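You operate a simulated robot arm through the tools that you are given. There is no shell and no other tool.

The job below is to be done with a simulated two-armed robot. You get a single attempt, and the scene is never put back.

Task
Home the white machine, then run its warm-up at 50% feed.
Fine: one whole warm-up, the feed knob set before START, both knobs left as set.

Only the result counts: the job must be done as asked and must still hold three seconds after the hand-in. Knocking over, shifting, dropping, spilling or breaking anything else fails it.

Robot
Two 7-joint arms with fingered hands on one trunk, on a base that moves. Base frame: it is fixed to the floor where the robot stands at the start and does not move with it; the origin is under the middle of the robot, x ahead of it, y to its left, z up. Readings come in mm, degrees, newtons and seconds.
The left shoulder is at the start at [24, 152, 1252], the right one opposite. With the tool pointing down near the work surface each hand reaches from about 380 to 780 mm from the robot's upright axis, wherever it stands, measured 20 degrees to its own side. Places, roughly: white machine feed knob [600, -200, 1100]; white machine home button [500, -100, 1100]; white machine mode knob [600, 0, 1100]; white machine screen [700, 0, 1200]; white machine start button [500, -200, 1100]. Payload 3.8 kg a hand.
The TCP of each hand is the grasp point between the finger pads, 30 mm short of the fingertips. In the tool frame z runs along the fingers and y along their closing line. The gripper opens to 104 mm; its body begins 35 mm behind the TCP. The gripper is a hand of 5 fingers: y runs from the thumb to the fingers, the wrist lies at [-15, -104, -178] in the tool frame, and closing takes about 1.5 s.
Orientation is told as [roll, pitch, yaw] about the base's x, y, z axes, in that order, counted from this pose: with the fingers straight down and the wrist toward the robot, the tool's x, y and z point along [0, 1, 0], [1, 0, 0] and [0, 0, -1] of the base frame.

Tools
- The arms move only by the tool move_arm. It takes "left_commands", "right_commands" or both (then of equal length, played together; a hand with none holds still); each is text: rows parted by semicolons, each of 7 numbers parted by spaces: the shift along the tool's x, y, z in units of 250 mm (1.0 is 250 mm), then the turn, a rotation vector about the tool's x, y, z in units of 120 degrees (1.0 is 120 degrees), then the closure, from 0 (fully open) to 1 (shut). In form: x y z wx wy wz jaw; .... A call has 1 to 20 rows; each row is the pose to reach, as a shift and turn from the pose commanded when the call began, along the tool's axes at that moment. A call with a number of a shift or a turn outside -1 to 1 is refused whole. Rows are played at 5 a second. More than 50 mm and 8.6 degrees between two rows, or a gripper value outside its range, and nothing of the call is played. A pose out of reach is approached as far as the arm can. The call stops where the force on the tool passes 40 N (or 10 N more than at its start, if that is more) or the arm is blocked; 0.2 s more then pass. The fingers move at their own pace (about 72 mm/s each) and stop on an object; they squeeze with about 21 N. The grip force told is the motor's: it shows also when the fingers shut on nothing. Time passes only in rows, and 0.2 s behind the last, so rows that repeat a pose let the fingers close. The reply holds the time, the measured pose of the TCP, the force on the tool along the base axes, the opening and the grip force, in the units named above and with some noise, with the torque about the TCP (base axes, N m) and any sound that the robot's microphone picked up.
- Cameras (640 x 400 px; columns grow to the right, rows downward): "scene" is now at [114, -16.4, 1430.1]; the picture's right is [-0.18, -0.98, 0.01], its down [-0.34, 0.05, -0.94] and it looks along [0.92, -0.18, -0.34] (base axes); focal length 261 px, centre (320, 200). "left" rides on the left gripper at [-80, -78, -141] in its tool frame; the picture's right is [-0.78, -0.29, 0.56], its down [0.53, -0.78, 0.33] and it looks along [0.33, 0.56, 0.76] (tool axes); focal length 247 px, centre (320, 200). "right" rides on the right gripper at [80, -78, -141] in its tool frame; the picture's right is [-0.78, 0.30, -0.56], its down [-0.53, -0.78, 0.33] and it looks along [-0.33, 0.56, 0.76] (tool axes); focal length 247 px, centre (320, 200). There is no depth. A picture from a camera that has moved, and an enlarged one, comes with that camera's place and axes in the base frame and with its lens.
- get_image(camera): a new picture of that camera. No time passes.
- lift_body(by): moves the trunk up (or, below 0, down) by that many mm; the arms and the scene camera ride with it, the base frame stays. It gives what a move gives, with no picture.
- steer(legs): drives the robot by 1 to 6 legs, each [ahead, left, turn to the left] in mm, mm and degrees, along the robot's own axes; the way and the turn of a leg run together, so that a leg with both is an arc; at most 1500 mm and 180 degrees a leg. The arms and the cameras ride along, it lands a little off, and it stops where it bumps. It gives what a move gives.
- set_grasp(shape, hand): the hand has 5 fingers and takes this shape, open, in about a second: jaw (thumb against the fingers, like two jaws); tri (thumb and two fingers); tip (a fingertip pinch); poke (one finger out to press); point (the index stretched); flat (the hand flat); cup (the hand cupped); fist (a fist). The gripper value then closes the fingers along that shape, each until it touches; the sizes above hold for jaw. It gives what a move gives, with no picture.
- head_to(pan, tilt): turns the head with the scene camera to pan (to the left, within 80 degrees either way) and tilt (down, from -29 to 69), counted from straight ahead of the robot (the tilt from the chest, where the trunk bows). It gives what a move gives.
- close_up(camera, box): a new picture of the part [left, top, right, bottom] of that camera's present view, enlarged. No time passes.
- sign_off(): hands the job in; it is judged then, once.

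Places have to be worked out from the pictures, the camera data and where the tool is seen. Open the grippers and draw the arms clear of the work before you hand the job in, unless the task says otherwise.

The tools are called after "Emit:" as name(argument=value, ...) on one line, values as JSON. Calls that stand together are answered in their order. move_arm: Moves the arms, as the interface text tells. Its arguments: {"type":"object","properties":{"left_commands":{"type":"string"},"right_commands":{"type":"string"}},"required":[]} The other tools are called the same way: lift_body (by) moves the trunk up or down; set_grasp (shape, hand) gives the hand a shape; steer (legs) drives the base; head_to (pan, tilt) turns the head that bears the scene camera; get_image (camera) takes a picture; close_up (camera, box) takes an enlarged picture of a part of a camera's view; sign_off () hands the job in.

At the start:

```text
time_s: 0.0
left_tool_pos: [604.1, 139.0, 1398.6]
left_ee_rot: [-0.1, 0.0, 0.0]
left_force: [0.1, 1.2, 1.1]
left_wrist_torque: [0.01, 0.02, -0.04]
left_width: 103.6
left_grip_force: 0.0
left_shape: jaw
right_tool_pos: [457.1, -333.0, 1355.8]
right_ee_rot: [0.0, -0.1, 0.0]
right_force: [0.5, -0.4, -0.6]
right_wrist_torque: [0.0, 0.02, 0.03]
right_width: 103.8
right_grip_force: 0.1
right_shape: jaw
trunk travel left (down, up): [-325.0, 131.0]
robot x, y, heading: [0.1, 0.7, -0.0]
head pan, tilt (commanded): [-10.7, 17.2]
```

scene: 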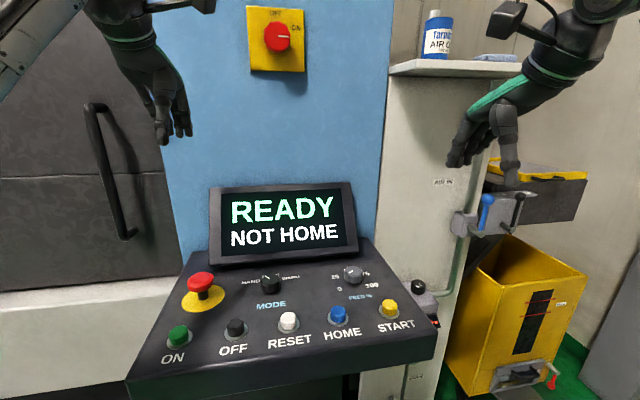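
right: 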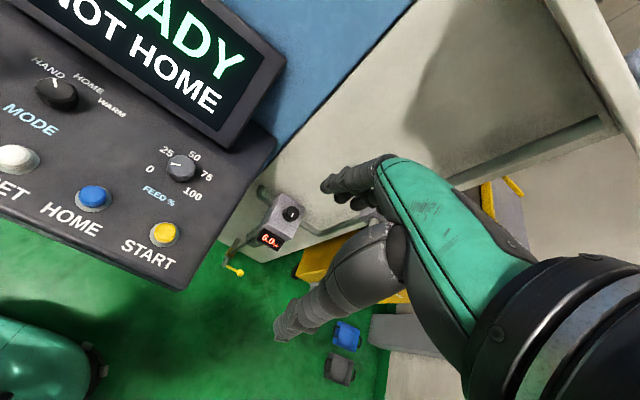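
left: 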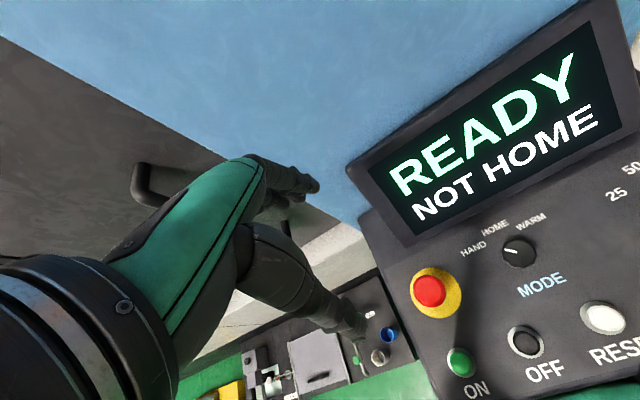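

The screen reads READY / NOT HOME, with a mode knob (HAND/HOME/WARM), a feed knob (0–100) and HOME and START buttons. I'll look closer at the panel from several views before moving.

Emit:
close_up(camera="scene", box=[220, 250, 420, 375])

Emit:
close_up(camera="right", box=[0, 50, 300, 290])

Emit:
close_up(camera="left", box=[380, 160, 640, 400])

```text
3.20 times, centred on (320, 312) of scene
camera zoom: at [114.0, -16.4, 1430.1], right [-0.18, -0.98, 0.01], down [-0.34, 0.05, -0.94], along [0.92, -0.18, -0.34], focal length 835 px, centre (320, -160)
```

zoom: 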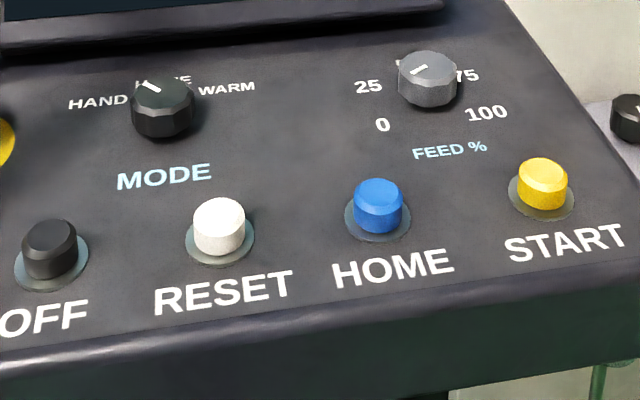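

```text
1.67 times, centred on (150, 170) of right
camera zoom: at [380.0, -252.2, 1495.2], right [0.3, -0.78, 0.56], down [-0.78, -0.53, -0.33], along [0.56, -0.33, -0.76], focal length 412 px, centre (603, 250)
```

zoom: 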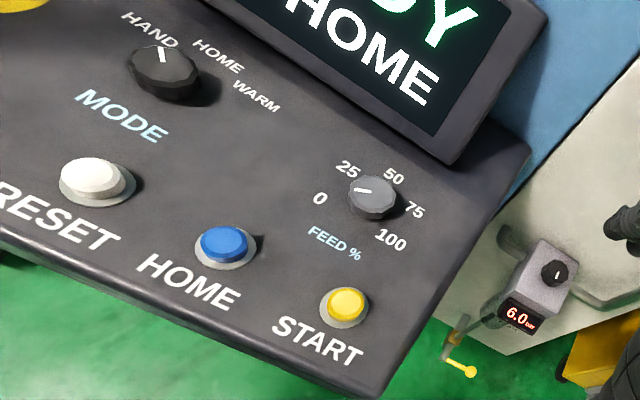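

```text
1.67 times, centred on (510, 280) of left
camera zoom: at [525.4, 58.0, 1538.3], right [-0.3, -0.78, -0.56], down [-0.78, 0.53, -0.33], along [0.55, 0.33, -0.76], focal length 412 px, centre (3, 67)
```

zoom: 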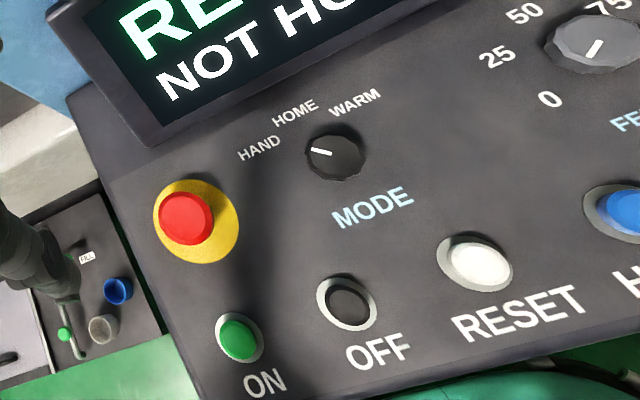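

The mode knob seems to point at HAND and the feed knob near 0–25. By triangulation HOME is near [475,-124,1079], START near [481,-223,1070], mode knob near [575,-5,1081] and feed knob near [585,-184,1071]. I'll tilt the head down for a better view of the panel.

Emit:
head_to(pan=-10, tilt=38)

Emit:
get_image(camera="scene")

Emit:
close_up(camera="scene", box=[210, 110, 430, 247])

Emit:
close_up(camera="right", box=[120, 130, 240, 205])

```text
time_s: 0.8
left_tool_pos: [602.6, 139.5, 1397.9]
left_ee_rot: [0.0, 0.0, 0.2]
left_force: [-1.0, -0.3, -0.1]
left_wrist_torque: [-0.01, 0.04, 0.0]
left_width: 103.5
left_grip_force: 0.1
left_shape: jaw
right_tool_pos: [457.7, -331.7, 1354.6]
right_ee_rot: [0.0, 0.1, 0.0]
right_force: [-0.7, 0.7, 0.0]
right_wrist_torque: [0.01, -0.01, -0.03]
right_width: 103.5
right_grip_force: 0.0
right_shape: jaw
trunk travel left (down, up): [-325.0, 131.0]
robot x, y, heading: [-1.1, 0.3, 0.1]
head pan, tilt (commanded): [-10.0, 38.0]
```

```text
taken
camera scene: at [105.7, -14.1, 1397.5], right [-0.17, -0.98, 0.01], down [-0.64, 0.11, -0.76], along [0.75, -0.14, -0.65], focal length 261 px, centre (320, 200)
```

scene: 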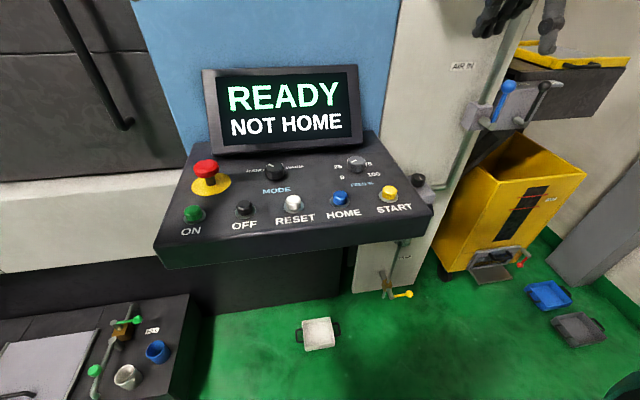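

```text
2.91 times, centred on (320, 178) of scene
camera zoom: at [105.7, -14.1, 1397.5], right [-0.17, -0.98, 0.01], down [-0.64, 0.11, -0.76], along [0.75, -0.14, -0.65], focal length 759 px, centre (320, 262)
```

zoom: 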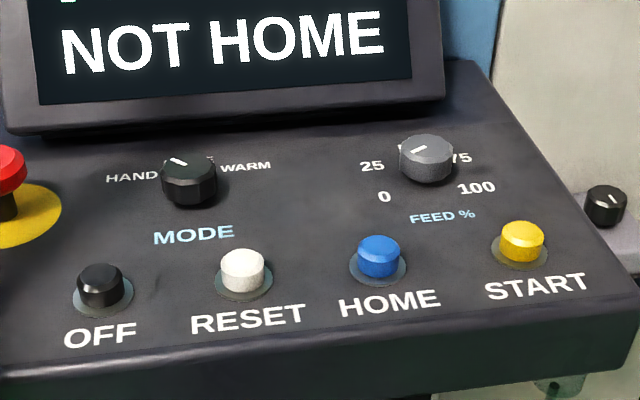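

```text
5.33 times, centred on (180, 168) of right
camera zoom: at [380.0, -252.2, 1495.2], right [0.3, -0.78, 0.56], down [-0.78, -0.53, -0.33], along [0.56, -0.33, -0.76], focal length 1317 px, centre (1067, 373)
```

zoom: 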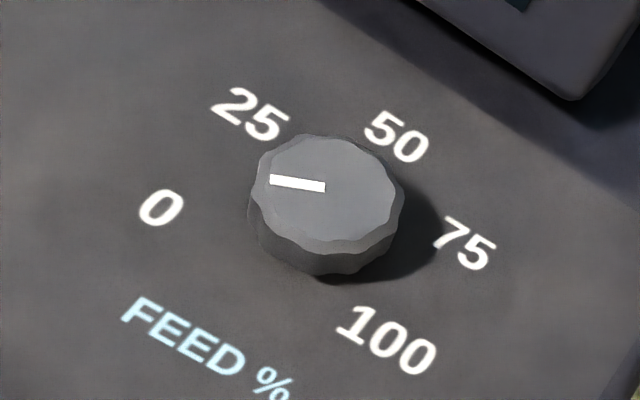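

The panel is close to horizontal at z≈1066. The knob centres work out to about (576,-6) for mode, now at HAND, and (576.5,-182) for feed, now at 0. The buttons are at HOME (476.5,-122) and START (478,-221). I'll put the right hand in a three-finger grasp and move it closer, watching its geometry.

Emit:
set_grasp(hand="right", shape="tri")

Emit:
move_arm(right_commands="0.15 0.05 0.05 0 0 0 0.3; 0.3 0.1 0.1 0 0 0 0.3; 0.45 0.15 0.15 0 0 0 0.3; 0.6 0.2 0.2 0 0 0 0.3; 0.75 0.2 0.25 0 0 0 0.3; 0.9 0.2 0.3 0 0 0 0.3")

Emit:
get_image(camera="scene")

Emit:
get_image(camera="right")

Emit:
get_image(camera="left")

```text
time_s: 1.7
left_tool_pos: [602.7, 138.2, 1398.5]
left_ee_rot: [0.0, 0.1, 0.2]
left_force: [-0.3, -1.0, 0.2]
left_wrist_torque: [-0.01, 0.01, 0.0]
left_width: 103.7
left_grip_force: 0.2
left_shape: jaw
right_tool_pos: [457.6, -332.8, 1356.5]
right_ee_rot: [0.0, 0.0, -0.1]
right_force: [-0.3, -0.1, -0.4]
right_wrist_torque: [-0.03, 0.01, 0.03]
right_width: 103.8
right_grip_force: 0.0
right_shape: tri
trunk travel left (down, up): [-325.0, 131.0]
robot x, y, heading: [-2.1, -1.6, 0.2]
head pan, tilt (commanded): [-10.0, 38.0]
```

```text
time_s: 3.1
left_tool_pos: [604.0, 138.6, 1397.4]
left_ee_rot: [0.0, 0.1, -0.1]
left_force: [0.9, 0.8, 0.0]
left_wrist_torque: [0.02, 0.0, -0.02]
left_width: 103.7
left_grip_force: 0.1
left_shape: jaw
right_tool_pos: [511.2, -105.9, 1279.2]
right_ee_rot: [0.1, 0.0, -0.1]
right_force: [0.3, 0.1, -0.7]
right_wrist_torque: [-0.02, 0.03, 0.01]
right_width: 73.0
right_grip_force: 0.2
right_shape: tri
trunk travel left (down, up): [-325.0, 131.0]
robot x, y, heading: [1.4, -1.1, -0.1]
head pan, tilt (commanded): [-10.0, 38.0]
```

```text
taken
camera scene: at [107.2, -13.8, 1397.3], right [-0.17, -0.98, 0.01], down [-0.64, 0.11, -0.76], along [0.75, -0.14, -0.65], focal length 261 px, centre (320, 200)
```

scene: 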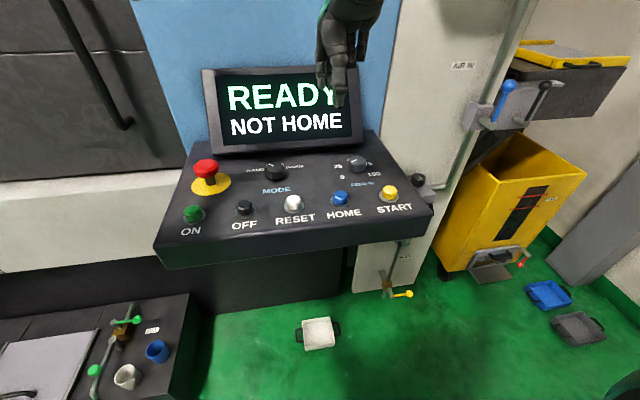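

```text
taken
camera right: at [433.7, -25.8, 1419.4], right [0.3, -0.78, 0.56], down [-0.78, -0.53, -0.33], along [0.55, -0.33, -0.76], focal length 247 px, centre (320, 200)
```

right: 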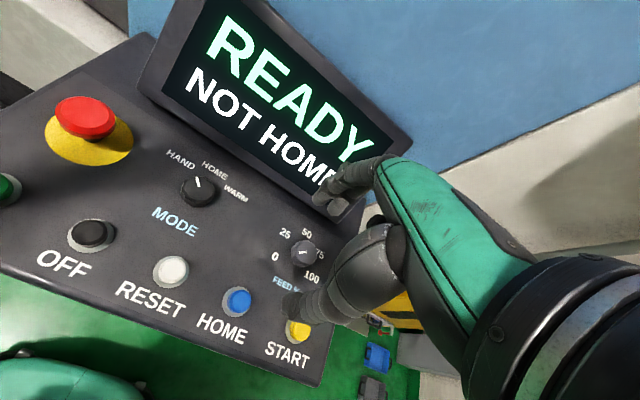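

```text
taken
camera left: at [527.1, 58.2, 1537.6], right [-0.3, -0.78, -0.56], down [-0.78, 0.53, -0.33], along [0.55, 0.33, -0.76], focal length 247 px, centre (320, 200)
```

left: 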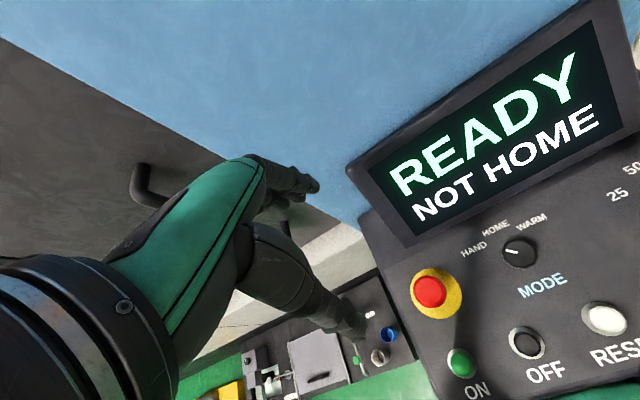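

The hand moves as commanded, and this view also places the mode knob at about (575,-4). Next I'll bring the hand above the mode knob at z≈1200, turned 45° counter-clockwise so it can turn clockwise from there.

Emit:
move_arm(right_commands="0.067 0.043 0.053 0 0 -0.0625 0.3; 0.135 0.086 0.105 0 0 -0.125 0.3; 0.202 0.129 0.158 0 0 -0.1875 0.3; 0.27 0.171 0.21 0 0 -0.25 0.3; 0.337 0.214 0.263 0 0 -0.3125 0.3; 0.404 0.257 0.316 0 0 -0.375 0.3; 0.404 0.257 0.316 0 0 -0.375 0.3")

Emit:
get_image(camera="scene")

Emit:
get_image(camera="right")

Emit:
get_image(camera="left")

```text
time_s: 4.7
left_tool_pos: [604.8, 138.7, 1398.7]
left_ee_rot: [0.0, 0.1, 0.0]
left_force: [0.3, -0.8, -0.4]
left_wrist_torque: [0.02, 0.0, 0.01]
left_width: 103.6
left_grip_force: 0.2
left_shape: jaw
right_tool_pos: [553.9, -32.0, 1199.7]
right_ee_rot: [0.0, -0.1, 45.0]
right_force: [0.0, 0.4, -0.3]
right_wrist_torque: [0.0, -0.01, -0.03]
right_width: 73.1
right_grip_force: 0.0
right_shape: tri
right hand out of reach, approached as far as the arm can: row 5, 6, 7
trunk travel left (down, up): [-325.0, 131.0]
robot x, y, heading: [3.3, -1.5, 0.2]
head pan, tilt (commanded): [-10.0, 38.0]
```

```text
taken
camera scene: at [105.9, -14.0, 1397.5], right [-0.17, -0.98, 0.01], down [-0.64, 0.11, -0.76], along [0.75, -0.14, -0.65], focal length 261 px, centre (320, 200)
```

scene: 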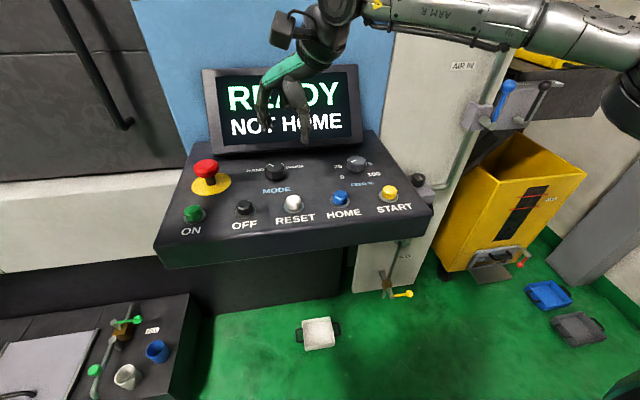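

```text
taken
camera right: at [442.4, -30.0, 1338.7], right [0.76, -0.34, 0.56], down [-0.17, -0.93, -0.33], along [0.63, 0.16, -0.76], focal length 247 px, centre (320, 200)
```

right: 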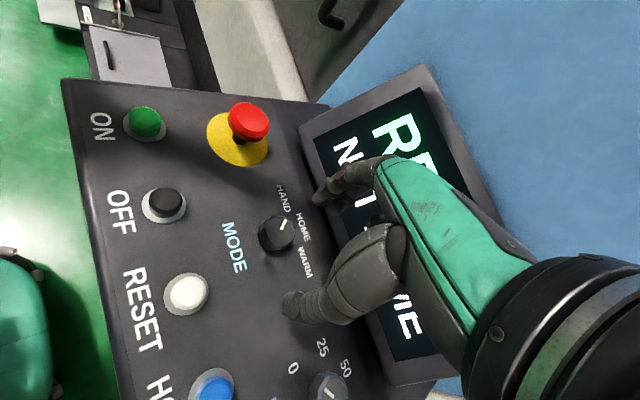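

```text
taken
camera left: at [525.6, 58.2, 1538.3], right [-0.3, -0.78, -0.56], down [-0.78, 0.53, -0.33], along [0.55, 0.33, -0.76], focal length 247 px, centre (320, 200)
```

left: 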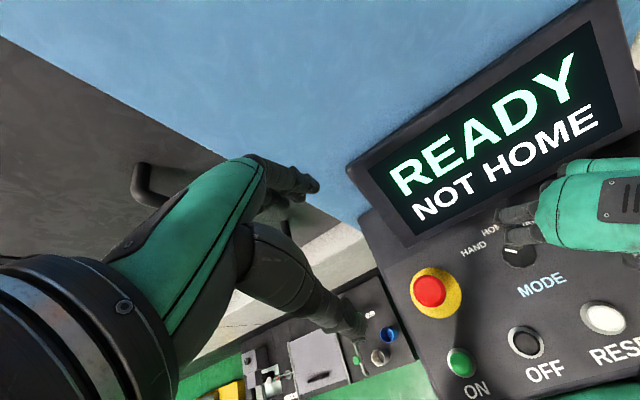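

The arm fell short with the hand yawed 45°, stopping at (554,-32), which looks like a wrist limit rather than reach. I'll raise the trunk to ease the wrist, then repeat the commanded pose to see where it goes.

Emit:
lift_body(by=100)

Emit:
move_arm(right_commands="0 0 0.1 0 0 0 0.3; 0 0 0.2 0 0 0 0.3; 0 0 0.2 0 0 0 0.3")

```text
time_s: 6.1
left_tool_pos: [603.5, 138.2, 1499.0]
left_ee_rot: [0.0, 0.0, 0.0]
left_force: [-0.2, 0.0, -0.1]
left_wrist_torque: [0.0, 0.01, -0.01]
left_width: 103.5
left_grip_force: 0.0
left_shape: jaw
right_tool_pos: [542.7, -33.2, 1320.3]
right_ee_rot: [-1.4, -1.6, 45.0]
right_force: [-0.4, -0.9, -0.4]
right_wrist_torque: [-0.01, -0.04, 0.0]
right_width: 73.1
right_grip_force: 0.2
right_shape: tri
trunk travel left (down, up): [-425.0, 31.0]
robot x, y, heading: [3.1, -1.0, -0.2]
head pan, tilt (commanded): [-10.0, 38.0]
```

```text
time_s: 6.9
left_tool_pos: [602.9, 139.2, 1498.5]
left_ee_rot: [-0.1, 0.1, 0.0]
left_force: [0.4, 0.2, 0.2]
left_wrist_torque: [0.0, 0.01, 0.02]
left_width: 103.7
left_grip_force: 0.1
left_shape: jaw
right_tool_pos: [546.1, -33.2, 1270.0]
right_ee_rot: [-1.4, -1.5, 45.0]
right_force: [-0.1, 0.1, -0.1]
right_wrist_torque: [0.01, -0.01, 0.01]
right_width: 73.2
right_grip_force: 0.1
right_shape: tri
trunk travel left (down, up): [-425.0, 31.0]
robot x, y, heading: [3.5, -5.2, 0.1]
head pan, tilt (commanded): [-10.0, 38.0]
```

After the lift the hand is at (546,-33,1270), tilted by about 1.5°. I'll retry reaching the spot above the mode knob, correcting the tilt.

Emit:
move_arm(right_commands="0 0.04 0.07 0.004 0.004 0 0.3; 0 0.08 0.14 0.008 0.008 0 0.3; -0.002 0.12 0.21 0.0125 0.0117 0 0.3; -0.003 0.163 0.28 0.0125 0.0117 0 0.3; -0.003 0.163 0.28 0.0125 0.0117 0 0.3")

```text
time_s: 8.1
left_tool_pos: [603.8, 137.4, 1497.6]
left_ee_rot: [-0.1, 0.1, 0.1]
left_force: [0.2, -0.6, 0.6]
left_wrist_torque: [-0.01, 0.04, -0.03]
left_width: 103.7
left_grip_force: 0.1
left_shape: jaw
right_tool_pos: [543.6, -42.4, 1211.3]
right_ee_rot: [0.1, -0.2, 44.9]
right_force: [-0.3, 0.0, -0.5]
right_wrist_torque: [-0.02, 0.01, 0.0]
right_width: 73.1
right_grip_force: 0.0
right_shape: tri
right hand out of reach, approached as far as the arm can: row 1, 2, 3, 4, 5
trunk travel left (down, up): [-425.0, 31.0]
robot x, y, heading: [1.3, 0.8, 0.1]
head pan, tilt (commanded): [-10.0, 38.0]
```

Raising the trunk made it worse, so I'll lower it back and test how far the wrist can turn with less yaw at the knob position.

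Emit:
lift_body(by=-100)

Emit:
move_arm(right_commands="0 0 -0.1 0 0 0 0.3; 0 0 -0.2 0 0 0 0.3; 0 0 -0.3 0 0 0 0.3; 0 0 -0.3 0 0 0 0.3")

```text
time_s: 9.4
left_tool_pos: [598.3, 137.5, 1400.2]
left_ee_rot: [0.0, -0.2, 0.0]
left_force: [1.1, -0.6, 0.3]
left_wrist_torque: [0.0, -0.01, -0.03]
left_width: 103.6
left_grip_force: 0.0
left_shape: jaw
right_tool_pos: [544.0, -41.9, 1118.2]
right_ee_rot: [0.0, -1.0, 44.8]
right_force: [2.1, -3.8, 34.3]
right_wrist_torque: [1.1, -1.08, -0.19]
right_width: 73.0
right_grip_force: 0.1
right_shape: tri
trunk travel left (down, up): [-325.0, 131.0]
robot x, y, heading: [-1.7, -0.6, -0.1]
head pan, tilt (commanded): [-10.0, 38.0]
```

```text
time_s: 10.4
left_tool_pos: [604.8, 138.6, 1397.9]
left_ee_rot: [0.0, 0.0, 0.1]
left_force: [-0.1, -0.7, -0.1]
left_wrist_torque: [0.01, 0.03, 0.0]
left_width: 103.6
left_grip_force: 0.0
left_shape: jaw
right_tool_pos: [545.9, -41.5, 1186.3]
right_ee_rot: [0.1, 0.1, 45.0]
right_force: [0.5, -0.6, -0.5]
right_wrist_torque: [-0.01, -0.03, 0.01]
right_width: 72.8
right_grip_force: 0.0
right_shape: tri
trunk travel left (down, up): [-325.0, 131.0]
robot x, y, heading: [1.7, -1.2, -0.1]
head pan, tilt (commanded): [-10.0, 38.0]
```

The trunk move set a fingertip down on the mode knob's top, 34 N vertically at about (574,-7). That confirms its place and gives a top height of about 1088, and I've backed off. I'll check that nothing changed.

Emit:
get_image(camera="scene")

Emit:
get_image(camera="right")

Emit:
close_up(camera="scene", box=[210, 110, 430, 247])

```text
taken
camera scene: at [106.6, -13.8, 1397.3], right [-0.17, -0.98, 0.01], down [-0.64, 0.11, -0.76], along [0.75, -0.14, -0.65], focal length 261 px, centre (320, 200)
```

scene: 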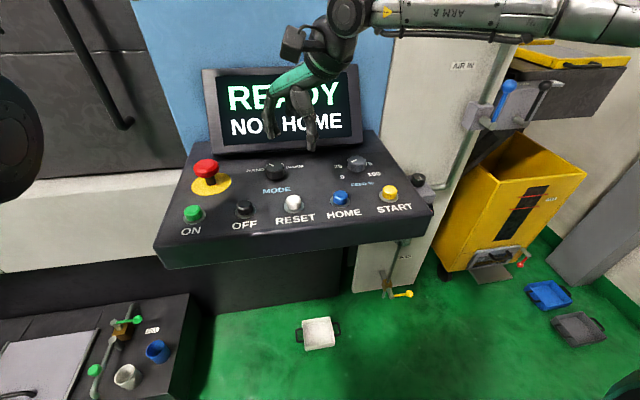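

```text
taken
camera right: at [435.3, -39.5, 1326.5], right [0.76, -0.34, 0.56], down [-0.17, -0.93, -0.33], along [0.63, 0.16, -0.76], focal length 247 px, centre (320, 200)
```

right: 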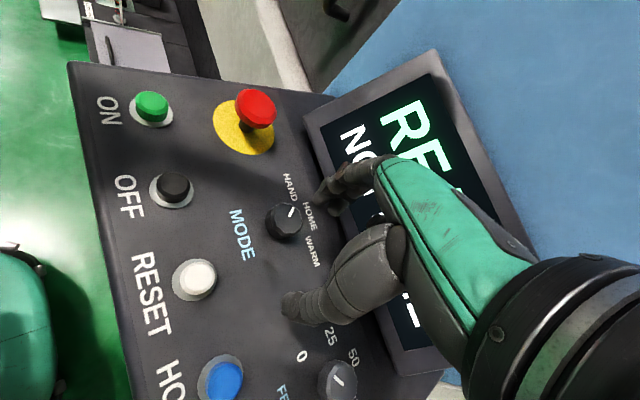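

```text
2.91 times, centred on (320, 178) of scene
camera zoom: at [106.6, -13.8, 1397.3], right [-0.17, -0.98, 0.01], down [-0.64, 0.11, -0.76], along [0.75, -0.14, -0.65], focal length 759 px, centre (320, 262)
```

zoom: 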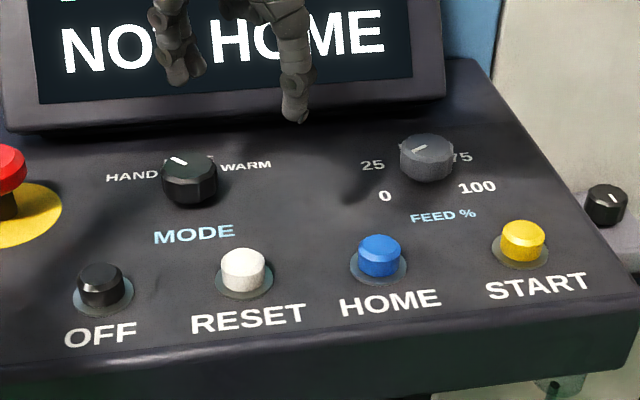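

Knobs and screen are unchanged (READY / NOT HOME). I'll test yaw 0 above the mode knob to find the reachable yaw range there.

Emit:
move_arm(right_commands="0.003 0.031 0 0 0 0.0625 0.3; 0.0065 0.062 0 0 0 0.125 0.3; 0.01 0.093 0 0 0 0.1875 0.3; 0.013 0.125 0 0 0 0.25 0.3; 0.016 0.156 0 0 0 0.3125 0.3; 0.0195 0.187 0 0 0 0.375 0.3; 0.0195 0.187 0 0 0 0.375 0.3")

```text
time_s: 12.0
left_tool_pos: [603.3, 138.0, 1399.7]
left_ee_rot: [0.1, 0.0, 0.0]
left_force: [-0.1, -0.2, 0.9]
left_wrist_torque: [-0.01, 0.0, 0.01]
left_width: 103.6
left_grip_force: 0.0
left_shape: jaw
right_tool_pos: [526.2, -50.9, 1182.3]
right_ee_rot: [0.2, -0.1, -0.1]
right_force: [-0.5, 0.3, 0.2]
right_wrist_torque: [0.0, 0.01, -0.01]
right_width: 73.2
right_grip_force: 0.1
right_shape: tri
right hand out of reach, approached as far as the arm can: row 2, 3, 4, 5, 6, 7
trunk travel left (down, up): [-325.0, 131.0]
robot x, y, heading: [0.8, -1.4, -0.0]
head pan, tilt (commanded): [-10.0, 38.0]
```

Even at yaw 0 the right arm stops short, so it is limited across the body. I'll raise the right hand clear and look around to the left, to see whether the base can safely turn left and put the controls on the right arm's side.

Emit:
move_arm(right_commands="0 -0.04 -0.15 0 0 0 0.3; -0.1 -0.1 -0.3 0 0 0 0.3; -0.25 -0.15 -0.45 0 0 0 0.3; -0.4 -0.2 -0.6 0 0 0 0.3; -0.4 -0.2 -0.6 0 0 0 0.3")

Emit:
head_to(pan=50, tilt=45)

Emit:
get_image(camera="scene")

Emit:
head_to(pan=0, tilt=66)

Emit:
get_image(camera="scene")

```text
refused: row 3 steps farther than a row can; nothing moved
```

```text
time_s: 13.3
left_tool_pos: [602.2, 138.3, 1398.0]
left_ee_rot: [0.0, 0.1, 0.1]
left_force: [-0.3, 0.1, 0.5]
left_wrist_torque: [0.01, 0.02, -0.01]
left_width: 103.5
left_grip_force: 0.0
left_shape: jaw
right_tool_pos: [525.0, -50.4, 1182.2]
right_ee_rot: [0.1, 0.0, 0.0]
right_force: [0.6, 0.4, -0.3]
right_wrist_torque: [0.03, 0.01, 0.02]
right_width: 73.1
right_grip_force: 0.1
right_shape: tri
trunk travel left (down, up): [-325.0, 131.0]
robot x, y, heading: [1.2, -2.5, -0.0]
head pan, tilt (commanded): [50.0, 45.0]
```

```text
taken
camera scene: at [72.6, 63.2, 1388.8], right [0.76, -0.64, -0.04], down [-0.49, -0.54, -0.68], along [0.42, 0.54, -0.73], focal length 261 px, centre (320, 200)
```

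scene: 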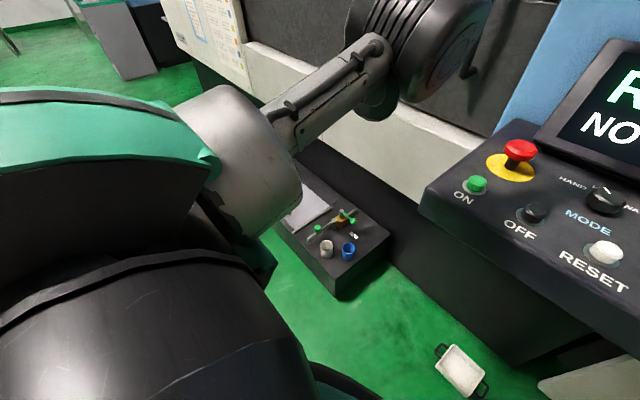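

```text
time_s: 14.5
left_tool_pos: [603.9, 139.5, 1398.5]
left_ee_rot: [0.0, 0.1, 0.1]
left_force: [0.1, -0.2, -1.2]
left_wrist_torque: [-0.02, 0.0, 0.0]
left_width: 103.8
left_grip_force: 0.1
left_shape: jaw
right_tool_pos: [526.1, -50.6, 1181.3]
right_ee_rot: [0.1, 0.0, 0.0]
right_force: [-1.2, -0.7, 0.4]
right_wrist_torque: [-0.03, -0.01, 0.01]
right_width: 72.8
right_grip_force: 0.0
right_shape: tri
trunk travel left (down, up): [-325.0, 131.0]
robot x, y, heading: [-0.9, -3.7, -0.0]
head pan, tilt (commanded): [0.0, 66.0]
```

```text
taken
camera scene: at [78.5, 1.0, 1362.4], right [0.0, -1.0, 0.0], down [-0.93, 0.0, -0.36], along [0.36, 0.0, -0.93], focal length 261 px, centre (320, 200)
```

scene: 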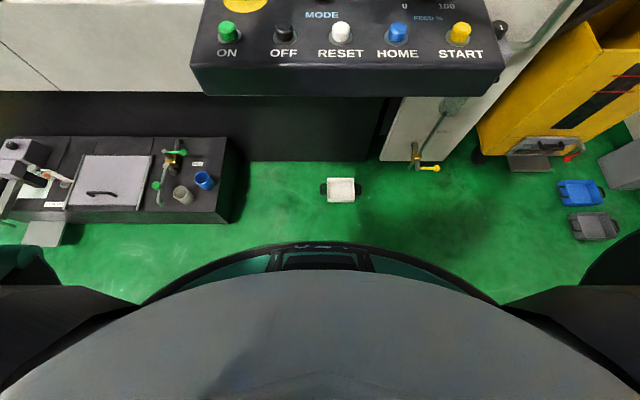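

Around the base the floor is clear for an in-place turn; the low bench on the left is some distance off. First I raise and retract the right hand with smaller steps.

Emit:
move_arm(right_commands="0 -0.04 -0.15 0 0 0 0.3; -0.06 -0.08 -0.3 0 0 0 0.3; -0.14 -0.12 -0.45 0 0 0 0.3; -0.22 -0.16 -0.6 0 0 0 0.3; -0.3 -0.2 -0.7 0 0 0 0.3; -0.3 -0.2 -0.7 0 0 0 0.3")

Emit:
steer(legs=[[0, 0, 17]])

Emit:
head_to(pan=-25, tilt=38)

Emit:
get_image(camera="scene")

Emit:
get_image(camera="left")

Emit:
get_image(camera="right")

```text
time_s: 15.9
left_tool_pos: [603.9, 138.7, 1399.0]
left_ee_rot: [0.1, 0.0, 0.0]
left_force: [-0.3, 0.3, 1.1]
left_wrist_torque: [0.01, -0.01, 0.0]
left_width: 103.4
left_grip_force: 0.0
left_shape: jaw
right_tool_pos: [475.9, -130.7, 1354.7]
right_ee_rot: [0.2, 0.0, -0.1]
right_force: [0.3, 0.1, -0.2]
right_wrist_torque: [-0.03, 0.01, -0.05]
right_width: 72.9
right_grip_force: 0.1
right_shape: tri
trunk travel left (down, up): [-325.0, 131.0]
robot x, y, heading: [1.6, -1.1, 0.2]
head pan, tilt (commanded): [0.0, 66.0]
```

```text
time_s: 17.2
left_tool_pos: [535.8, 308.7, 1398.5]
left_ee_rot: [0.1, 0.2, 17.0]
left_force: [0.3, -0.2, 0.2]
left_wrist_torque: [-0.03, 0.0, -0.01]
left_width: 103.4
left_grip_force: 0.1
left_shape: jaw
right_tool_pos: [494.2, 12.5, 1355.1]
right_ee_rot: [0.0, 0.0, 17.0]
right_force: [-0.5, 0.8, -0.5]
right_wrist_torque: [-0.01, 0.02, 0.03]
right_width: 73.3
right_grip_force: 0.1
right_shape: tri
trunk travel left (down, up): [-325.0, 131.0]
robot x, y, heading: [1.3, 0.7, 16.9]
head pan, tilt (commanded): [0.0, 66.0]
```

```text
time_s: 18.2
left_tool_pos: [536.4, 308.8, 1398.2]
left_ee_rot: [0.0, 0.1, 16.9]
left_force: [0.2, -0.7, 0.8]
left_wrist_torque: [0.01, 0.01, 0.02]
left_width: 103.7
left_grip_force: 0.0
left_shape: jaw
right_tool_pos: [493.8, 14.0, 1355.3]
right_ee_rot: [0.2, 0.0, 17.0]
right_force: [-0.2, -0.4, 0.2]
right_wrist_torque: [0.02, -0.01, 0.01]
right_width: 73.1
right_grip_force: 0.0
right_shape: tri
trunk travel left (down, up): [-325.0, 131.0]
robot x, y, heading: [-1.4, 0.5, 17.1]
head pan, tilt (commanded): [-25.0, 38.0]
```

```text
taken
camera scene: at [105.3, -4.9, 1397.7], right [-0.14, -0.99, 0.02], down [-0.65, 0.07, -0.76], along [0.75, -0.12, -0.65], focal length 261 px, centre (320, 200)
```

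scene: 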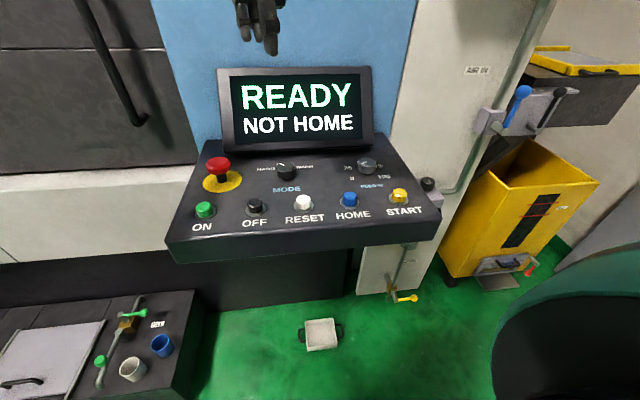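

```text
taken
camera left: at [485.2, 209.3, 1538.3], right [-0.06, -0.83, -0.56], down [-0.9, 0.28, -0.33], along [0.43, 0.48, -0.76], focal length 247 px, centre (320, 200)
```

left: 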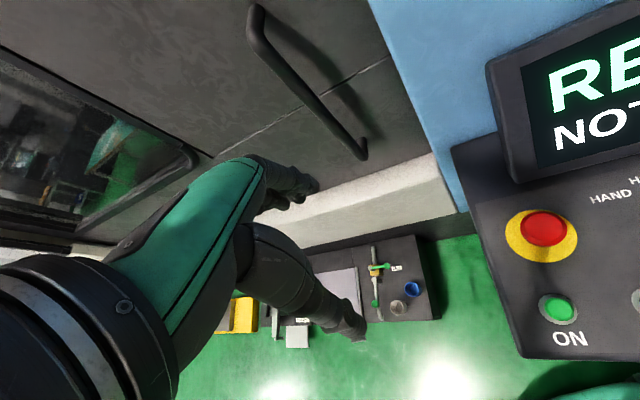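

```text
taken
camera right: at [396.4, 68.1, 1494.8], right [0.51, -0.66, 0.56], down [-0.59, -0.74, -0.33], along [0.63, -0.16, -0.76], focal length 247 px, centre (320, 200)
```

right: 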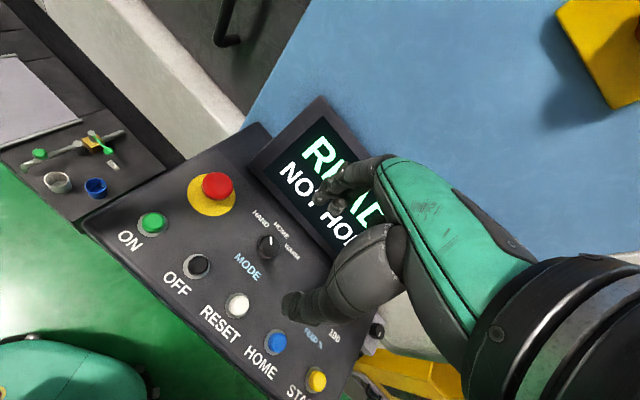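

The base is turned 17° left with nothing bumped. Next I bring the right hand above the mode knob at (575,-5.5,1200) with yaw 45°.

Emit:
move_arm(right_commands="-0.034 0.058 0.124 0 0 -0.047 0.3; -0.067 0.116 0.248 0 0 -0.093 0.3; -0.101 0.174 0.372 0 0 -0.14 0.3; -0.134 0.232 0.496 0 0 -0.187 0.3; -0.168 0.29 0.62 0 0 -0.233 0.3; -0.168 0.29 0.62 0 0 -0.233 0.3")

Emit:
get_image(camera="right")

Emit:
close_up(camera="scene", box=[210, 50, 430, 187])

```text
time_s: 19.6
left_tool_pos: [535.8, 309.1, 1397.8]
left_ee_rot: [-0.1, 0.0, 17.0]
left_force: [-0.6, 0.7, 0.1]
left_wrist_torque: [0.01, 0.0, 0.03]
left_width: 103.2
left_grip_force: 0.0
left_shape: jaw
right_tool_pos: [573.1, -5.6, 1201.5]
right_ee_rot: [0.0, -0.1, 45.0]
right_force: [0.4, 0.4, -0.6]
right_wrist_torque: [0.02, -0.05, 0.02]
right_width: 73.2
right_grip_force: 0.0
right_shape: tri
trunk travel left (down, up): [-325.0, 131.0]
robot x, y, heading: [1.1, -0.7, 16.7]
head pan, tilt (commanded): [-25.0, 38.0]
```

```text
taken
camera right: at [462.3, -4.1, 1341.2], right [0.76, -0.34, 0.56], down [-0.17, -0.93, -0.33], along [0.63, 0.16, -0.76], focal length 247 px, centre (320, 200)
```

right: 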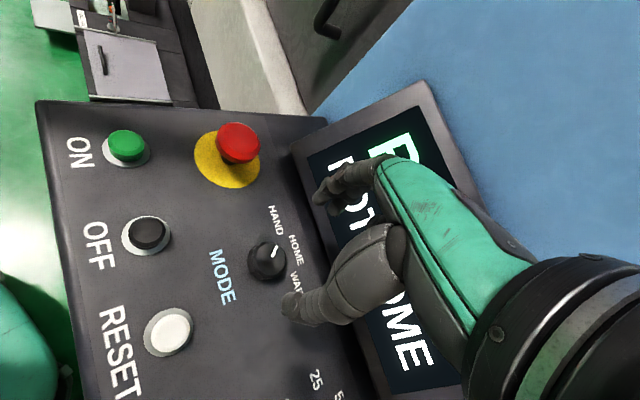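

```text
2.91 times, centred on (320, 118) of scene
camera zoom: at [104.8, -4.8, 1397.9], right [-0.14, -0.99, 0.02], down [-0.64, 0.07, -0.76], along [0.75, -0.12, -0.65], focal length 759 px, centre (320, 437)
```

zoom: 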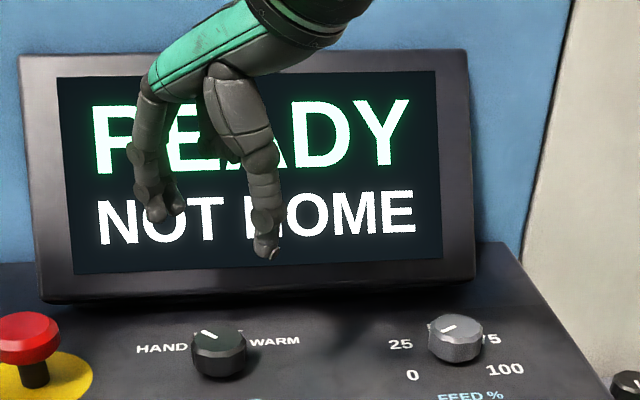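

The hand is directly above the mode knob at yaw 45°, with fingers open 73 mm around a ~43 mm knob. I'll lower to TCP z≈1106 so the fingertips straddle the knob, then inspect.

Emit:
move_arm(right_commands="0 0.004 0.1 0 0 0 0.3; 0 0.008 0.2 0 0 0 0.3; 0 0.008 0.29 0 0 0 0.3; 0 0.008 0.34 0 0 0 0.3; 0 0.008 0.38 0 0 0 0.3; 0 0.008 0.38 0 0 0 0.3")

Emit:
close_up(camera="scene", box=[220, 100, 380, 200])

Emit:
get_image(camera="right")

```text
time_s: 21.0
left_tool_pos: [535.4, 309.2, 1398.6]
left_ee_rot: [-0.1, 0.1, 17.1]
left_force: [0.2, -0.1, 0.0]
left_wrist_torque: [0.01, -0.02, -0.03]
left_width: 103.5
left_grip_force: 0.1
left_shape: jaw
right_tool_pos: [576.4, -3.3, 1103.7]
right_ee_rot: [0.0, 0.0, 45.1]
right_force: [0.5, 0.2, 0.8]
right_wrist_torque: [-0.02, -0.01, -0.02]
right_width: 73.0
right_grip_force: 0.1
right_shape: tri
trunk travel left (down, up): [-325.0, 131.0]
robot x, y, heading: [-0.5, -1.9, 17.1]
head pan, tilt (commanded): [-25.0, 38.0]
```

```text
4.00 times, centred on (300, 150) of scene
camera zoom: at [105.3, -5.0, 1397.8], right [-0.14, -0.99, 0.02], down [-0.64, 0.07, -0.76], along [0.75, -0.12, -0.65], focal length 1044 px, centre (400, 400)
```

zoom: 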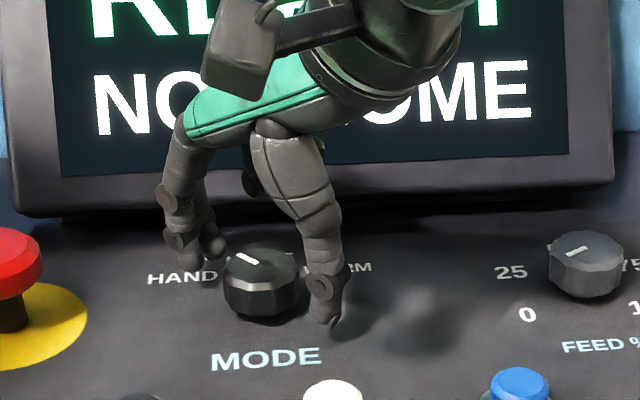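

```text
taken
camera right: at [464.6, -1.3, 1244.0], right [0.76, -0.34, 0.56], down [-0.17, -0.93, -0.33], along [0.63, 0.16, -0.76], focal length 247 px, centre (320, 200)
```

right: 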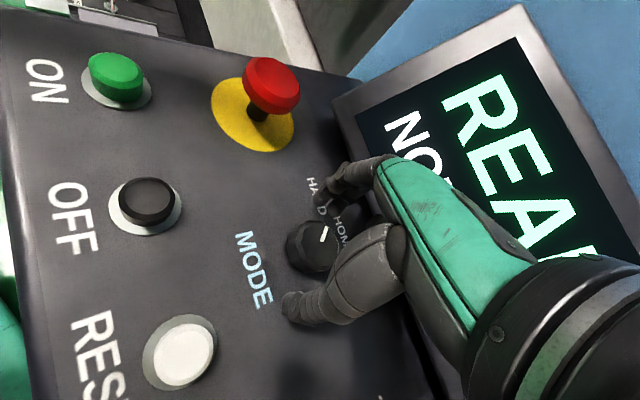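

The fingers straddle the knob without contact. I'll close the grip around it and check.

Emit:
move_arm(right_commands="0 0 0 0 0 0 0.5; 0 0 0 0 0 0 0.6; 0 0 0 0 0 0 0.8; 0 0 0 0 0 0 1; 0 0 0 0 0 0 1; 0 0 0 0 0 0 1")

Emit:
close_up(camera="scene", box=[220, 100, 380, 200])

Emit:
get_image(camera="right")

```text
time_s: 22.4
left_tool_pos: [537.1, 309.7, 1398.5]
left_ee_rot: [-0.1, 0.1, 17.1]
left_force: [0.3, 0.0, -1.0]
left_wrist_torque: [0.0, -0.01, -0.02]
left_width: 103.6
left_grip_force: 0.0
left_shape: jaw
right_tool_pos: [574.6, -3.6, 1105.0]
right_ee_rot: [0.1, 0.0, 45.0]
right_force: [-0.5, 2.2, -1.0]
right_wrist_torque: [0.04, 0.02, 0.02]
right_width: 31.8
right_grip_force: 20.8
right_shape: tri
trunk travel left (down, up): [-325.0, 131.0]
robot x, y, heading: [-1.5, 1.1, 16.8]
head pan, tilt (commanded): [-25.0, 38.0]
```

```text
4.00 times, centred on (300, 150) of scene
camera zoom: at [105.5, -4.7, 1397.8], right [-0.14, -0.99, 0.02], down [-0.64, 0.07, -0.76], along [0.75, -0.12, -0.65], focal length 1044 px, centre (400, 400)
```

zoom: 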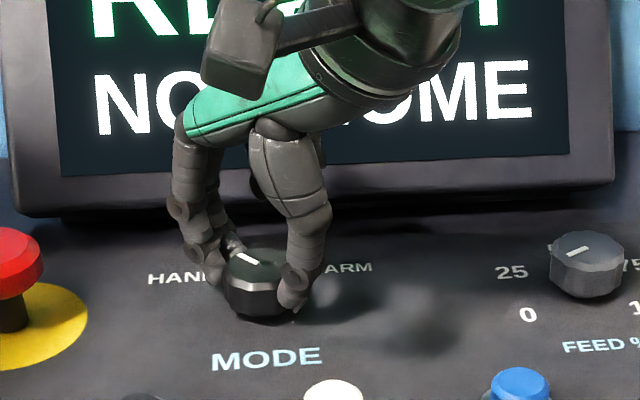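

```text
taken
camera right: at [464.7, -0.9, 1244.1], right [0.76, -0.34, 0.56], down [-0.17, -0.93, -0.33], along [0.63, 0.16, -0.76], focal length 247 px, centre (320, 200)
```

right: 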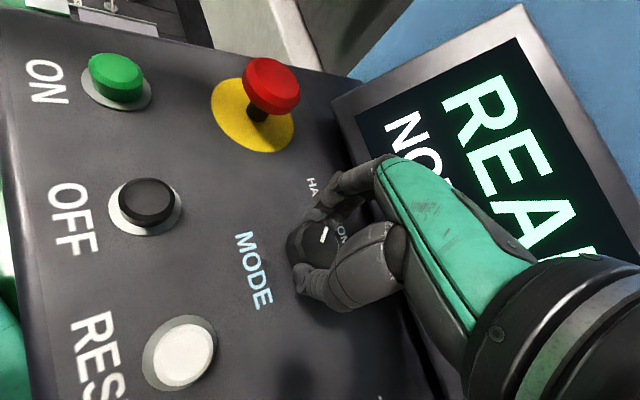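

Grip is firm (20.8 N) around the knob. I'll rotate 45° clockwise toward HOME while holding.

Emit:
move_arm(right_commands="0 0 0 0 0 0.06 1; 0 0 0 0 0 0.12 1; 0 0 0 0 0 0.18 1; 0 0 0 0 0 0.24 1; 0 0 0 0 0 0.3 1; 0 0 0 0 0 0.36 1; 0 0 0 0 0 0.385 1; 0 0 0 0 0 0.385 1")

Emit:
close_up(camera="scene", box=[220, 60, 380, 200])

Emit:
get_image(camera="right")

```text
time_s: 24.2
left_tool_pos: [537.5, 310.1, 1397.6]
left_ee_rot: [0.0, 0.1, 17.1]
left_force: [1.6, -0.4, 0.2]
left_wrist_torque: [0.01, -0.03, 0.0]
left_width: 103.6
left_grip_force: 0.1
left_shape: jaw
right_tool_pos: [577.2, -2.1, 1104.3]
right_ee_rot: [0.0, 0.0, -1.3]
right_force: [2.7, 4.9, -0.2]
right_wrist_torque: [0.1, -0.08, 0.08]
right_width: 31.8
right_grip_force: 21.1
right_shape: tri
trunk travel left (down, up): [-325.0, 131.0]
robot x, y, heading: [1.2, 1.8, 17.1]
head pan, tilt (commanded): [-25.0, 38.0]
```

```text
2.86 times, centred on (300, 130) of scene
camera zoom: at [106.1, -3.8, 1397.7], right [-0.14, -0.99, 0.02], down [-0.65, 0.07, -0.76], along [0.75, -0.12, -0.65], focal length 746 px, centre (377, 400)
```

zoom: 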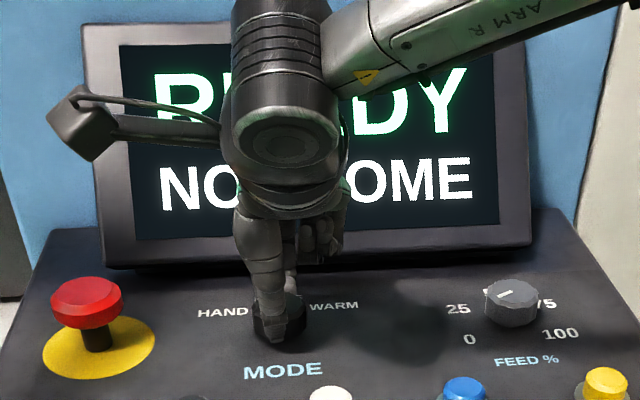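

```text
taken
camera right: at [501.6, 80.3, 1244.2], right [0.28, -0.78, 0.56], down [-0.79, -0.52, -0.33], along [0.55, -0.35, -0.76], focal length 247 px, centre (320, 200)
```

right: 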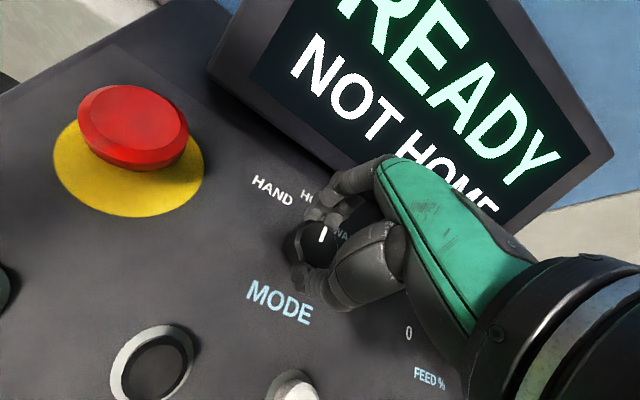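

The knob turned with the hand (the mark is unchanged relative to the camera). I'll zoom in to judge its angle before releasing.

Emit:
close_up(camera="right", box=[240, 160, 400, 300])

Emit:
close_up(camera="scene", box=[240, 140, 320, 200])

```text
2.86 times, centred on (320, 230) of right
camera zoom: at [501.6, 80.3, 1244.2], right [0.28, -0.78, 0.56], down [-0.79, -0.52, -0.33], along [0.55, -0.35, -0.76], focal length 706 px, centre (320, 114)
```

zoom: 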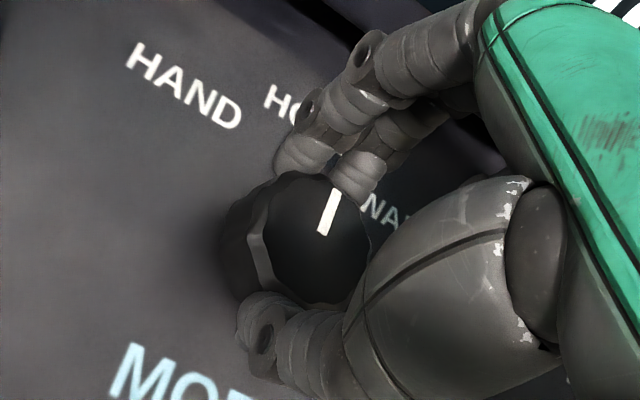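

```text
6.67 times, centred on (280, 170) of scene
camera zoom: at [106.1, -3.8, 1397.7], right [-0.14, -0.99, 0.02], down [-0.65, 0.07, -0.76], along [0.75, -0.12, -0.65], focal length 1740 px, centre (587, 400)
```

zoom: 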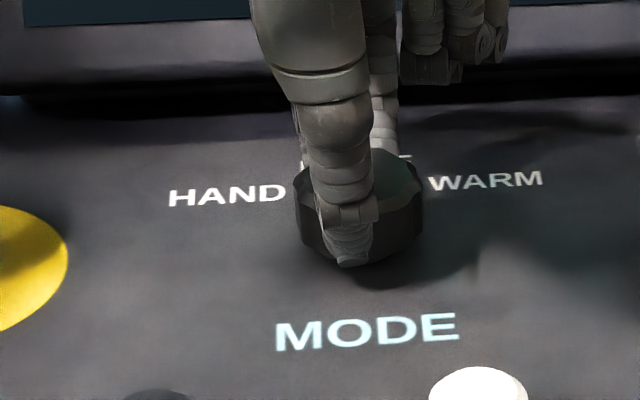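

The mark now points straight away (≈1°), which is HOME. I'll open the fingers and rise.

Emit:
move_arm(right_commands="0 0 0 0 0 0 0.6; 0 0 0 0 0 0 0.3; 0 0 0 0 0 0 0.3; 0 0 0 0 0 0 0.3; 0 0 -0.1 0 0 0 0.3; 0 0 -0.25 0 0 0 0.3; 0 0 -0.42 0 0 0 0.3; -0.1 -0.08 -0.55 0 0 0 0.3; -0.2 -0.16 -0.65 0 0 0 0.3; -0.2 -0.16 -0.65 0 0 0 0.3")

Emit:
close_up(camera="scene", box=[220, 140, 430, 270])

Emit:
get_image(camera="scene")

Emit:
get_image(camera="right")

```text
time_s: 26.4
left_tool_pos: [537.5, 310.4, 1396.7]
left_ee_rot: [-0.1, 0.1, 17.1]
left_force: [0.2, -0.1, -0.2]
left_wrist_torque: [-0.04, 0.0, -0.07]
left_width: 103.6
left_grip_force: 0.2
left_shape: jaw
right_tool_pos: [533.7, -53.7, 1267.5]
right_ee_rot: [0.0, 0.1, -1.2]
right_force: [0.2, 0.4, 0.7]
right_wrist_torque: [-0.04, 0.02, 0.01]
right_width: 72.5
right_grip_force: 0.0
right_shape: tri
trunk travel left (down, up): [-325.0, 131.0]
robot x, y, heading: [-2.6, 0.7, 16.9]
head pan, tilt (commanded): [-25.0, 38.0]
```

```text
3.05 times, centred on (325, 205) of scene
camera zoom: at [106.4, -4.3, 1397.7], right [-0.14, -0.99, 0.02], down [-0.65, 0.07, -0.76], along [0.75, -0.12, -0.65], focal length 795 px, centre (305, 185)
```

zoom: 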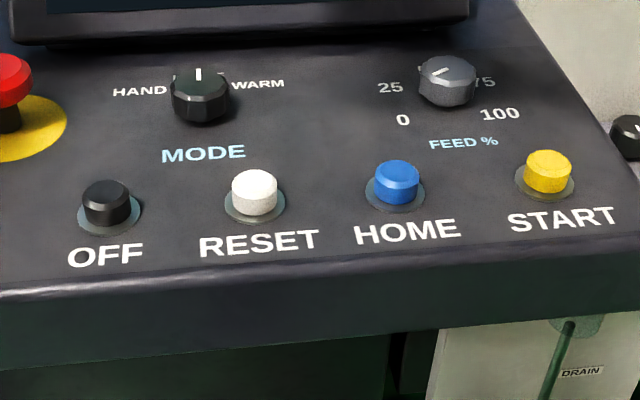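

```text
taken
camera scene: at [106.4, -4.3, 1397.7], right [-0.14, -0.99, 0.02], down [-0.65, 0.07, -0.76], along [0.75, -0.12, -0.65], focal length 261 px, centre (320, 200)
```

scene: 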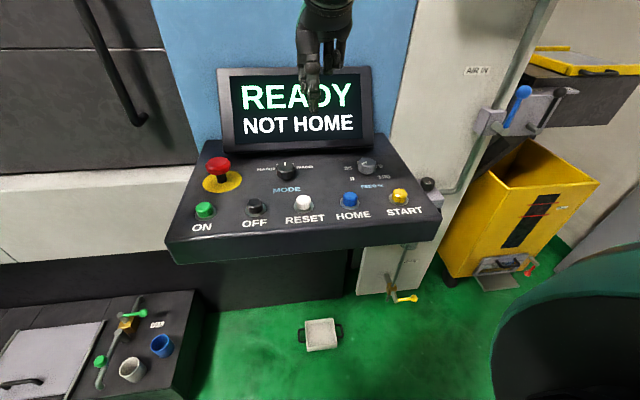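

```text
taken
camera right: at [458.0, 28.5, 1408.1], right [0.28, -0.78, 0.56], down [-0.79, -0.52, -0.33], along [0.55, -0.35, -0.76], focal length 247 px, centre (320, 200)
```

right: 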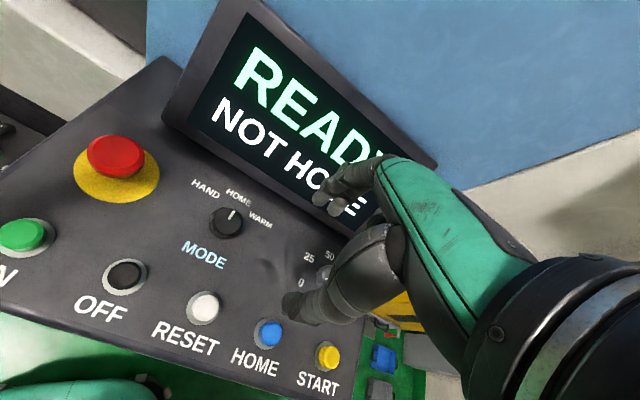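

Mode now sits at HOME and the screen still says READY / NOT HOME. While the hand is in the grasp shape I'll set the feed knob too, which needs 120° clockwise from 0 to 50. First a dry run above it, to check the reachable yaw.

Emit:
move_arm(right_commands="-0.064 0.023 0.034 0 0 -0.064 0.3; -0.1275 0.0455 0.0675 0 0 -0.1275 0.3; -0.191 0.068 0.101 0 0 -0.191 0.3; -0.255 0.091 0.135 0 0 -0.255 0.3; -0.319 0.114 0.169 0 0 -0.319 0.3; -0.3825 0.1365 0.2025 0 0 -0.3825 0.3; -0.446 0.159 0.236 0 0 -0.446 0.3; -0.51 0.182 0.27 0 0 -0.51 0.3; -0.51 0.182 0.27 0 0 -0.51 0.3")

Emit:
get_image(camera="right")

```text
time_s: 28.4
left_tool_pos: [538.0, 308.7, 1397.6]
left_ee_rot: [0.0, 0.1, 17.1]
left_force: [-0.1, -0.5, 0.2]
left_wrist_torque: [-0.01, 0.01, 0.0]
left_width: 103.6
left_grip_force: 0.1
left_shape: jaw
right_tool_pos: [481.0, -61.7, 1196.8]
right_ee_rot: [-0.7, 0.2, 57.1]
right_force: [-0.5, -0.6, 1.1]
right_wrist_torque: [0.04, 0.04, 0.02]
right_width: 72.5
right_grip_force: 0.1
right_shape: tri
right hand out of reach, approached as far as the arm can: row 6, 7, 8, 9
trunk travel left (down, up): [-325.0, 131.0]
robot x, y, heading: [1.4, -0.7, 16.8]
head pan, tilt (commanded): [-25.0, 38.0]
```

```text
taken
camera right: at [370.0, -82.3, 1336.7], right [0.81, -0.17, 0.56], down [0.03, -0.95, -0.32], along [0.59, 0.28, -0.76], focal length 247 px, centre (320, 200)
```

right: 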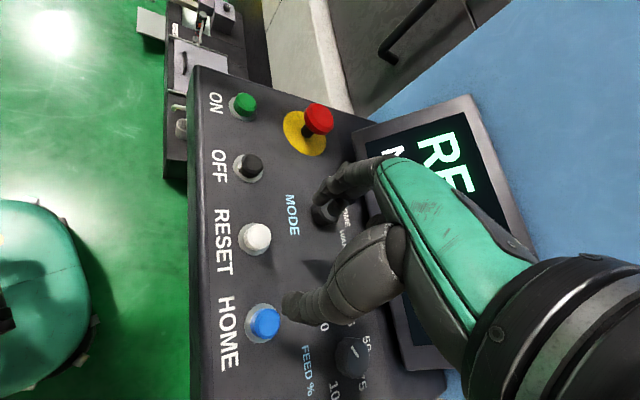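

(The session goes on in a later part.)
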